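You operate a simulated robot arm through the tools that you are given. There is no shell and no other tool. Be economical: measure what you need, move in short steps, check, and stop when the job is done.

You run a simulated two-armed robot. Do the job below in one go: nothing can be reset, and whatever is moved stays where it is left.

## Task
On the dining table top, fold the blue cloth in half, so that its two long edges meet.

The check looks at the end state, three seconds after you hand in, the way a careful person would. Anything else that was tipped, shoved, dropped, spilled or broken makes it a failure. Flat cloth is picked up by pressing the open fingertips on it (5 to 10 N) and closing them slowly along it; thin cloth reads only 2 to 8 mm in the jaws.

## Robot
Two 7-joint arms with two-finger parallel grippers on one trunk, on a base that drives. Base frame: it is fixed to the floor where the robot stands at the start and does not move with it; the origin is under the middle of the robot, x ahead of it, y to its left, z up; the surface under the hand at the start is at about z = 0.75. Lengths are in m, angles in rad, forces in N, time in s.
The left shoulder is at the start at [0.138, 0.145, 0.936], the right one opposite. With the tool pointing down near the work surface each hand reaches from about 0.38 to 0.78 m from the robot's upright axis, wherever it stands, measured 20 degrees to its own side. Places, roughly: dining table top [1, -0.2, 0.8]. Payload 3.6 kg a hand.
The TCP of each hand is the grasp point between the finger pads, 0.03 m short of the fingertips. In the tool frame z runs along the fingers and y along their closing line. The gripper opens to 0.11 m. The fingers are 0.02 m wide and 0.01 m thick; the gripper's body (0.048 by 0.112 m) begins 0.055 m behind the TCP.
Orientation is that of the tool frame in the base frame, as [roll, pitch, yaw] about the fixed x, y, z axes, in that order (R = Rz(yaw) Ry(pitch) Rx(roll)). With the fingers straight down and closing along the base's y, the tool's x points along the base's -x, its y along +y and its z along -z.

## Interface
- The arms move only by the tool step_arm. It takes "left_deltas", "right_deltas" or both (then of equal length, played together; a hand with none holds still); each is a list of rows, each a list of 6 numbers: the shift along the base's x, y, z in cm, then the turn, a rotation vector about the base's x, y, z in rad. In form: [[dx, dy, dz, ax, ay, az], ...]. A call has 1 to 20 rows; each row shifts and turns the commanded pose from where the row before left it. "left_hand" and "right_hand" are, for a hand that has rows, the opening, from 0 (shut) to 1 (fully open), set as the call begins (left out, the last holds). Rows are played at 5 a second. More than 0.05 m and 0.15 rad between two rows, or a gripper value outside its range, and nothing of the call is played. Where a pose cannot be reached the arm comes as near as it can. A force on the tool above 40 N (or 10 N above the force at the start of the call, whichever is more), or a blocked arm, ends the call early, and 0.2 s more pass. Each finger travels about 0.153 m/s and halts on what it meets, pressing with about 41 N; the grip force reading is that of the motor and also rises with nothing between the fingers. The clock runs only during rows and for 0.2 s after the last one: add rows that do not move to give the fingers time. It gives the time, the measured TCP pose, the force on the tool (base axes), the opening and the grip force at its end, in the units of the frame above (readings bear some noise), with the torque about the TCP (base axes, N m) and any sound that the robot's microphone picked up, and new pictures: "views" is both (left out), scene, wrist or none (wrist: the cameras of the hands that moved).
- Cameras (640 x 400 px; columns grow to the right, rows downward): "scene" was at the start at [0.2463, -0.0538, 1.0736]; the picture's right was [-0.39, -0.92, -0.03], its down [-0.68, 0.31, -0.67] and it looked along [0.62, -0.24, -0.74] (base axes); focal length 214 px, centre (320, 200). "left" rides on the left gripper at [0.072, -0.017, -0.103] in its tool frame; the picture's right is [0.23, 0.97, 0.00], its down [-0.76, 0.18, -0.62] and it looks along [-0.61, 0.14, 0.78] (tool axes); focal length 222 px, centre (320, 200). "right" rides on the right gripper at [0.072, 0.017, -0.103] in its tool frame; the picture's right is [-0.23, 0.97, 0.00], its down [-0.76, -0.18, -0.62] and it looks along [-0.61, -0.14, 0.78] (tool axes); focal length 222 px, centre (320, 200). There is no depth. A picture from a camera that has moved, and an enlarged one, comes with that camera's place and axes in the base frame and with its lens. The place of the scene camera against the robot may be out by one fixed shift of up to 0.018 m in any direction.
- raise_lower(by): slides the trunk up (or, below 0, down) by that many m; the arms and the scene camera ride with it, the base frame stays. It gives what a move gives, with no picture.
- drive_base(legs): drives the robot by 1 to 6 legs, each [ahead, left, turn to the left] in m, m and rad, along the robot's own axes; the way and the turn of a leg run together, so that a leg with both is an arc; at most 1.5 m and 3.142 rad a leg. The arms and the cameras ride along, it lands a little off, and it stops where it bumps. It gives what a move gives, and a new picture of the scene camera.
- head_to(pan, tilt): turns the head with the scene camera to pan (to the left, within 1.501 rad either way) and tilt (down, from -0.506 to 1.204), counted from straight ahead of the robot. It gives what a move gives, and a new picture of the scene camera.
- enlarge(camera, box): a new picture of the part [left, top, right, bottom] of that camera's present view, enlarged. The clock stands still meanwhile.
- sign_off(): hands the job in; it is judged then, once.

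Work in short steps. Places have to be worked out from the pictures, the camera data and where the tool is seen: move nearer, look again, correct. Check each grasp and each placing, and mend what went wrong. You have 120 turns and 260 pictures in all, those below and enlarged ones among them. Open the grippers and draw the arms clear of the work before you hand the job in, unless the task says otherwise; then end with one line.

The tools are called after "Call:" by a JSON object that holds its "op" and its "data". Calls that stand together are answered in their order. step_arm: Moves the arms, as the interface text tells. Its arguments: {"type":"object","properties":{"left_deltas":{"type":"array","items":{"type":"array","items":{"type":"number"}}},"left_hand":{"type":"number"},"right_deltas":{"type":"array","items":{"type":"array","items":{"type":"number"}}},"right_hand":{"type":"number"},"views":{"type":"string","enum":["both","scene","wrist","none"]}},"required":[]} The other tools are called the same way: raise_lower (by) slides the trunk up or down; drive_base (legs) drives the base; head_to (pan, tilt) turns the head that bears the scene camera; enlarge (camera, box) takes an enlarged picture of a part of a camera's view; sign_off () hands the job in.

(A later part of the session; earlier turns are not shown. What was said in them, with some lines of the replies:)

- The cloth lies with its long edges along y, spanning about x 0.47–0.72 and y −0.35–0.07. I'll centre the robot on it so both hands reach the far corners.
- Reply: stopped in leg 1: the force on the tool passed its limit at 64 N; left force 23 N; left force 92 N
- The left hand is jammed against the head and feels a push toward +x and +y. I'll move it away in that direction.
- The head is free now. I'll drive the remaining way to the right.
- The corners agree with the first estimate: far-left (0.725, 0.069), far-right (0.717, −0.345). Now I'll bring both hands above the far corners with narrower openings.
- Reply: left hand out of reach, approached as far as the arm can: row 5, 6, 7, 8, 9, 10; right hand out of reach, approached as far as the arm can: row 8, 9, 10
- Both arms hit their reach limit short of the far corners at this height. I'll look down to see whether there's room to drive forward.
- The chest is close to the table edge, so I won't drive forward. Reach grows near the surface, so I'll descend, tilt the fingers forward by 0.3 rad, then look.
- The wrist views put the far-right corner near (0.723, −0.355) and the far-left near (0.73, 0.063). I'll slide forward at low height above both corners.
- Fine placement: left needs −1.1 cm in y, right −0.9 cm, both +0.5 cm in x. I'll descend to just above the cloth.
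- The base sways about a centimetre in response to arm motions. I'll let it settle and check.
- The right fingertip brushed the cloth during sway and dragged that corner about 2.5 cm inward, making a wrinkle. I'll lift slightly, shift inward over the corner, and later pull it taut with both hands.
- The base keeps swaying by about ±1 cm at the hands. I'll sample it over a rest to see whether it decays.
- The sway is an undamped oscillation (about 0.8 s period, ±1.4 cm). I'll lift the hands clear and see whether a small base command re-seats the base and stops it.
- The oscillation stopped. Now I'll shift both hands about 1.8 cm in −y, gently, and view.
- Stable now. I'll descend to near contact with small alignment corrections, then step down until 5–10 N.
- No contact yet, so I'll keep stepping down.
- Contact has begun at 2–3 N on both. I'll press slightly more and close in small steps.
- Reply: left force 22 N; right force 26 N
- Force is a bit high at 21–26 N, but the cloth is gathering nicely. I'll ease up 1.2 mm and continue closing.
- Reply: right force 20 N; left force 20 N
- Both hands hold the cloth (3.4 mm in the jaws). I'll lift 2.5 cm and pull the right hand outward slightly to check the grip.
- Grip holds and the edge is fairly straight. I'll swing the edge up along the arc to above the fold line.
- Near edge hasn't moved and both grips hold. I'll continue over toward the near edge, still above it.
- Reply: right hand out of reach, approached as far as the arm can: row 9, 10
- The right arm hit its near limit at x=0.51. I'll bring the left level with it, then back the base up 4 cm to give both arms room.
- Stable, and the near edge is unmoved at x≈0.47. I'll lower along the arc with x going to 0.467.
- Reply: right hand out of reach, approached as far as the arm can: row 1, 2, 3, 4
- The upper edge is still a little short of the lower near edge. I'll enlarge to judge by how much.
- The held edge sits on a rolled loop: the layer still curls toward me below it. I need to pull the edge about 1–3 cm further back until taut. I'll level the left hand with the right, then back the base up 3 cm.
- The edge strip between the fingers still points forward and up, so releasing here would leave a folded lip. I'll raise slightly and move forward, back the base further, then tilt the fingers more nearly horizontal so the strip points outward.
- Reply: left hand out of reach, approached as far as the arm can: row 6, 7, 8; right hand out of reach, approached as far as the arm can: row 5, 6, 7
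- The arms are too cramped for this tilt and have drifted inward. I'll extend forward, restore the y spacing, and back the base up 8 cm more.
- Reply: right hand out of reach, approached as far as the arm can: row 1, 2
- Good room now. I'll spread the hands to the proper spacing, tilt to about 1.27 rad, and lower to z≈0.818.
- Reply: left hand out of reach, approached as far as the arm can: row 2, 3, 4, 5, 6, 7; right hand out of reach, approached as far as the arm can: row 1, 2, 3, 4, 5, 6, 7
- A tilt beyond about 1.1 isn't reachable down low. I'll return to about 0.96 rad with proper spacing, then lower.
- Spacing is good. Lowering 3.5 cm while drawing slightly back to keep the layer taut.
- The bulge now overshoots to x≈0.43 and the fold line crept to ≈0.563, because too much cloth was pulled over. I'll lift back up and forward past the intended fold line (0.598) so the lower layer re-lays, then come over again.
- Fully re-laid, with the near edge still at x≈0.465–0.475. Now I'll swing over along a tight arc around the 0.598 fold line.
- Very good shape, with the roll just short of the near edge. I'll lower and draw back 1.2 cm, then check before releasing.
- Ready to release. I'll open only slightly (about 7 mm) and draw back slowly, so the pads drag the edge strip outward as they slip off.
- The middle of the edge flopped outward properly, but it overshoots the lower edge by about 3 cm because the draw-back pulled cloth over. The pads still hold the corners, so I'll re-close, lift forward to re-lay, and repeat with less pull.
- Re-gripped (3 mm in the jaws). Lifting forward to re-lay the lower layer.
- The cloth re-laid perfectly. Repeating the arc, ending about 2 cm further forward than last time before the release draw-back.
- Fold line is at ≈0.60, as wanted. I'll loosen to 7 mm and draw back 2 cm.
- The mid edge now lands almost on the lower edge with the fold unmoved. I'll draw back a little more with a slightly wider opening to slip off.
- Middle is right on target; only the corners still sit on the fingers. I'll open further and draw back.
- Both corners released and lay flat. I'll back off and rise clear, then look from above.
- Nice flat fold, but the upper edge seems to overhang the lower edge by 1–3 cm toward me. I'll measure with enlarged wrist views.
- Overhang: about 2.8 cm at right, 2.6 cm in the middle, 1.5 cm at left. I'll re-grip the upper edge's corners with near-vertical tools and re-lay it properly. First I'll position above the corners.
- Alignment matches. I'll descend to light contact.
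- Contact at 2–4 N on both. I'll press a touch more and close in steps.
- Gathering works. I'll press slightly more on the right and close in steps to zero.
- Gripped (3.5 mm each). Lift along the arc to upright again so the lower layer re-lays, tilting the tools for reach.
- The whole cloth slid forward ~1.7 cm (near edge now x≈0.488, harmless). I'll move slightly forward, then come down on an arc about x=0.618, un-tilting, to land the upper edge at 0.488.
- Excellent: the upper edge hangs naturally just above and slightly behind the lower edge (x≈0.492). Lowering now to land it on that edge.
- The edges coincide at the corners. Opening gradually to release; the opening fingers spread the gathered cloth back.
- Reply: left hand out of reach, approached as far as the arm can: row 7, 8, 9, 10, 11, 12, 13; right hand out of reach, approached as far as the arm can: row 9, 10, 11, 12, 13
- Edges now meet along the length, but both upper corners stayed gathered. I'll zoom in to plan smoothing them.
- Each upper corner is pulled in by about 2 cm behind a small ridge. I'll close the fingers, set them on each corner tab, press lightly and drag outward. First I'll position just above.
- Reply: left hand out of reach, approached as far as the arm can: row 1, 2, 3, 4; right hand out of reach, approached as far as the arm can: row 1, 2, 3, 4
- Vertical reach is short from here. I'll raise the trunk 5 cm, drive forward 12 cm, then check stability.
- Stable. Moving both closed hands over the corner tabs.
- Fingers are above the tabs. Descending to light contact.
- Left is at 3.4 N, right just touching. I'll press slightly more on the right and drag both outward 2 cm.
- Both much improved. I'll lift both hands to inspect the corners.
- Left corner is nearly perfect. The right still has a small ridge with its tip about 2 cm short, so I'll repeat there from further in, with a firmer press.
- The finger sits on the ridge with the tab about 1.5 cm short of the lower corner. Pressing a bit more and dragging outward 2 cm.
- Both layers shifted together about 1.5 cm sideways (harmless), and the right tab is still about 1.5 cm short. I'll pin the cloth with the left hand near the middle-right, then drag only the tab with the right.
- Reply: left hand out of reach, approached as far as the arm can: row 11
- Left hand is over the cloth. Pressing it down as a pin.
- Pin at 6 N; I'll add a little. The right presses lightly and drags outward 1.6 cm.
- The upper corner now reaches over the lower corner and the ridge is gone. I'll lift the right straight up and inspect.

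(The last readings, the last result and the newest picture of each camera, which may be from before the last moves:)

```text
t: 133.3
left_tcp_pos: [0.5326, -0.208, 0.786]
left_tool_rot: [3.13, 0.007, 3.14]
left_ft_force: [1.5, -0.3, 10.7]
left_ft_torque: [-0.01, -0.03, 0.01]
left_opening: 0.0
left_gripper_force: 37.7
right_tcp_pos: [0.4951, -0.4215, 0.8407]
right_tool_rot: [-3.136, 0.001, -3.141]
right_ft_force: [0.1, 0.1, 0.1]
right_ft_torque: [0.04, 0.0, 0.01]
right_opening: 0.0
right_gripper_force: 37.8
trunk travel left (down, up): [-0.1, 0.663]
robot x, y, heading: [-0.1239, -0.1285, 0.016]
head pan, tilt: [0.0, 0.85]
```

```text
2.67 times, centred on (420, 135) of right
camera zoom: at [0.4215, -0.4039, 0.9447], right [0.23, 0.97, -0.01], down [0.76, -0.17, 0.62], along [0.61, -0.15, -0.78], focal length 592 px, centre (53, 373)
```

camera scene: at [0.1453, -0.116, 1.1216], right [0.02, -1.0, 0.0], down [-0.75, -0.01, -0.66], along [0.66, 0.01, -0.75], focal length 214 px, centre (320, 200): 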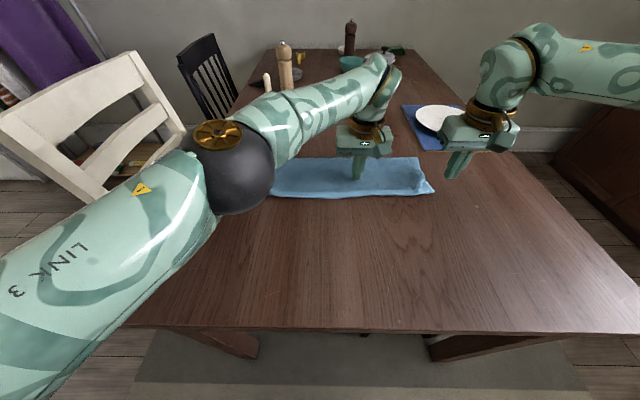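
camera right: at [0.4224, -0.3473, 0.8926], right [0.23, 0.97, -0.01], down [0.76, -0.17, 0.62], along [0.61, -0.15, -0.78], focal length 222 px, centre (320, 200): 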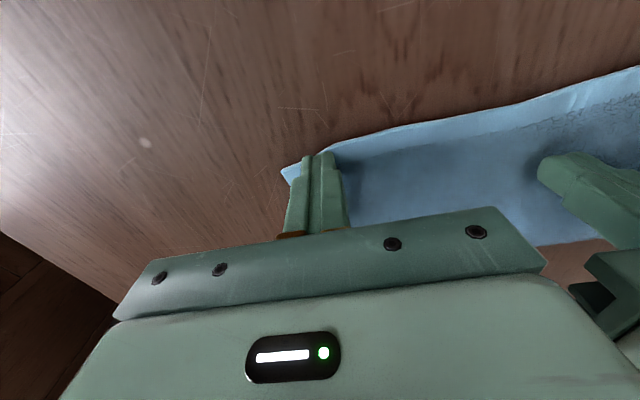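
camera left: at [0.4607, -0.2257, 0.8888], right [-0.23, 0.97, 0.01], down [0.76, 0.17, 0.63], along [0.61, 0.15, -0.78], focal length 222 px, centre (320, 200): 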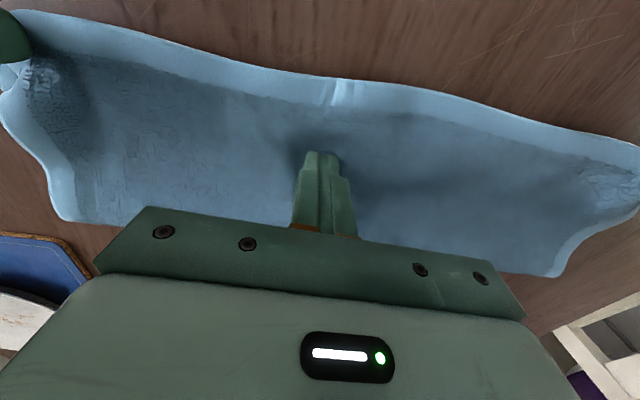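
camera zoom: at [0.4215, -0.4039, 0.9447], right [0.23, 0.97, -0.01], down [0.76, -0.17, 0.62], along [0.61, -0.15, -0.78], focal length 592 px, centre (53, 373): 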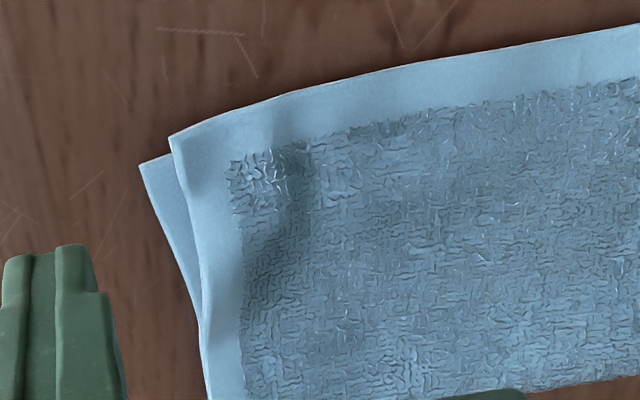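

The right corner is flat and within about 1 cm. Now I'll lift the left pin, retract it the way it came, and open both grippers.

Call:
{"op": "step_arm", "data": {"left_deltas": [[0, 0, 0.8, 0, 0, 0], [0, 0, 1.5, 0, 0, 0], [0, 0, 2, 0, 0, 0], [0, 0.5, 2, 0, 0, 0], [-0.5, 3, 0, 0, 0, 0], [-0.5, 3, 0, 0, 0, 0], [-0.5, 3, 0, 0, 0, 0], [-0.5, 3, 0, 0, 0, 0], [-0.5, 3, 0, 0, 0, 0], [-0.5, 3, 0, 0, 0, 0], [-0.5, 3, 0, 0, 0, 0], [-0.5, 3, 0, 0, 0, 0], [-0.5, 3, 0, 0, 0, 0], [-1, 3, 0.5, 0, 0, 0], [-2, 3, 1, 0, 0, 0], [-2, 1, 1, 0, 0, 0], [0, 0, 0, 0, 0, 0]], "views": "both"}}

Call:
{"op": "enlarge", "data": {"camera": "scene", "box": [220, 120, 460, 240]}}

```text
t: 136.9
left_tcp_pos: [0.4386, 0.1377, 0.8725]
left_tool_rot: [3.13, 0.004, -3.141]
left_ft_force: [0.7, 0.4, -0.5]
left_ft_torque: [0.0, 0.03, 0.01]
left_opening: 0.0
left_gripper_force: 37.1
right_tcp_pos: [0.4946, -0.4204, 0.8401]
right_tool_rot: [-3.137, -0.002, 3.141]
right_ft_force: [0.4, 0.1, 0.0]
right_ft_torque: [0.0, 0.0, 0.02]
right_opening: 0.0
right_gripper_force: 37.7
trunk travel left (down, up): [-0.1, 0.663]
robot x, y, heading: [-0.1247, -0.1287, 0.021]
head pan, tilt: [0.0, 0.85]
camera scene: at [0.1455, -0.1158, 1.1215], right [0.02, -1.0, 0.0], down [-0.75, -0.01, -0.66], along [0.66, 0.01, -0.75], focal length 214 px, centre (320, 200)
camera left: at [0.3661, 0.1203, 0.9747], right [-0.23, 0.97, 0.01], down [0.76, 0.17, 0.63], along [0.61, 0.15, -0.78], focal length 222 px, centre (320, 200)
```

scene: 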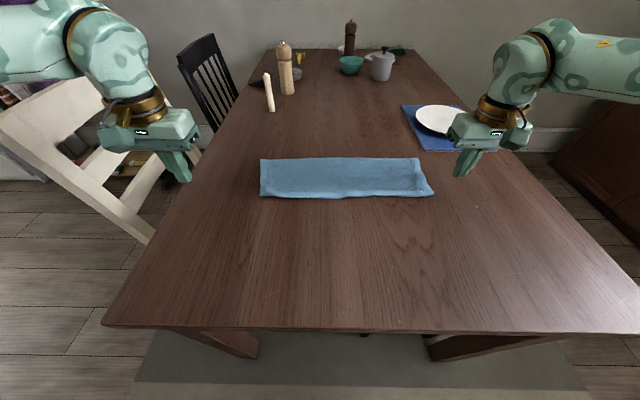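
left: 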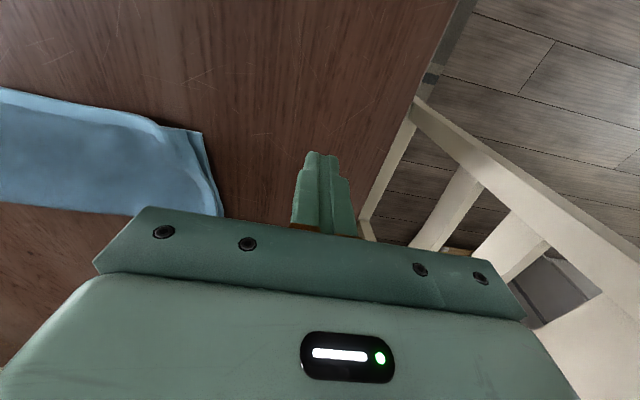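

```text
2.67 times, centred on (340, 180) of scene
camera zoom: at [0.1455, -0.1158, 1.1215], right [0.02, -1.0, 0.0], down [-0.75, -0.01, -0.66], along [0.66, 0.01, -0.75], focal length 572 px, centre (267, 253)
```

zoom: 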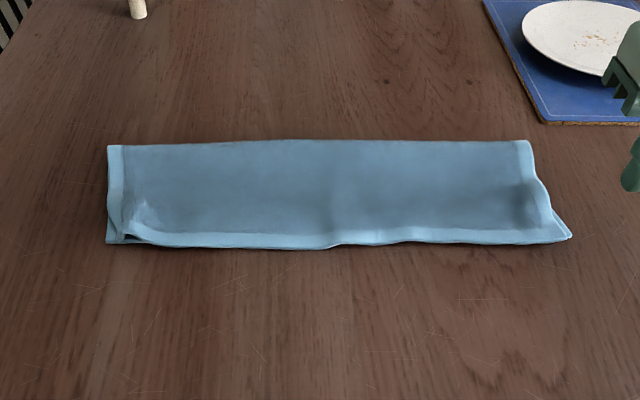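

The fold is flat with the edges meeting within about 1 cm, and nothing else has been disturbed. I'll draw both arms back and up, and open the grippers.

Call:
{"op": "step_arm", "data": {"left_deltas": [[-1, 0, 2, 0, 0, 0], [-1, 0, 2, 0, 0, 0], [-1, 0, 2, 0, 0, 0], [-1, 0, 1, 0, 0, 0], [0, 0, 0, 0, 0, 0]], "right_deltas": [[-2, 0, 2, 0, 0, 0], [-2, 0, 2, 0, 0, 0], [-2, 0, 2, 0, 0, 0], [-2, 0, 2, 0, 0, 0], [-2, 0, 1, 0, 0, 0]], "left_hand": 1, "right_hand": 1, "views": "scene"}}

```text
t: 138.1
left_tcp_pos: [0.3979, 0.1377, 0.9426]
left_tool_rot: [3.13, 0.006, 3.139]
left_ft_force: [0.1, -0.8, -0.1]
left_ft_torque: [0.01, 0.01, -0.01]
left_opening: 0.1099
left_gripper_force: 0.0
right_tcp_pos: [0.3964, -0.421, 0.9318]
right_tool_rot: [-3.135, 0.002, -3.141]
right_ft_force: [-0.5, -0.3, -0.6]
right_ft_torque: [-0.01, -0.03, -0.02]
right_opening: 0.1101
right_gripper_force: 0.0
trunk travel left (down, up): [-0.1, 0.663]
robot x, y, heading: [-0.1245, -0.131, 0.022]
head pan, tilt: [0.0, 0.85]
camera scene: at [0.145, -0.1158, 1.1216], right [0.02, -1.0, 0.0], down [-0.75, -0.01, -0.66], along [0.66, 0.01, -0.75], focal length 214 px, centre (320, 200)
```

scene: 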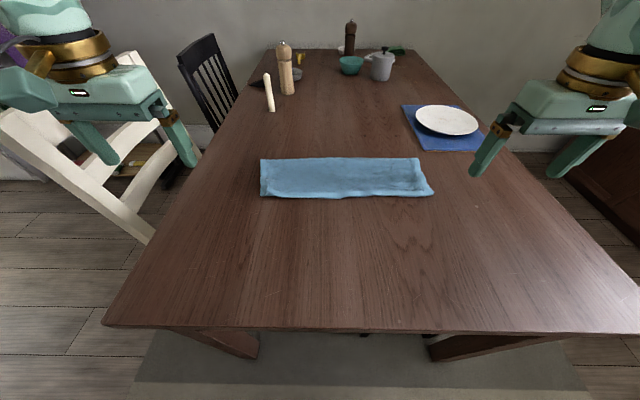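

The arms are clear, the grippers are open and the cloth lies neatly folded. Handing in.

Call:
{"op": "sign_off", "data": {}}

```text
The job is handed in.
```

The blue cloth is folded in half on the dining table: its two long edges meet to within about 1 cm, and nothing else on the table was disturbed.
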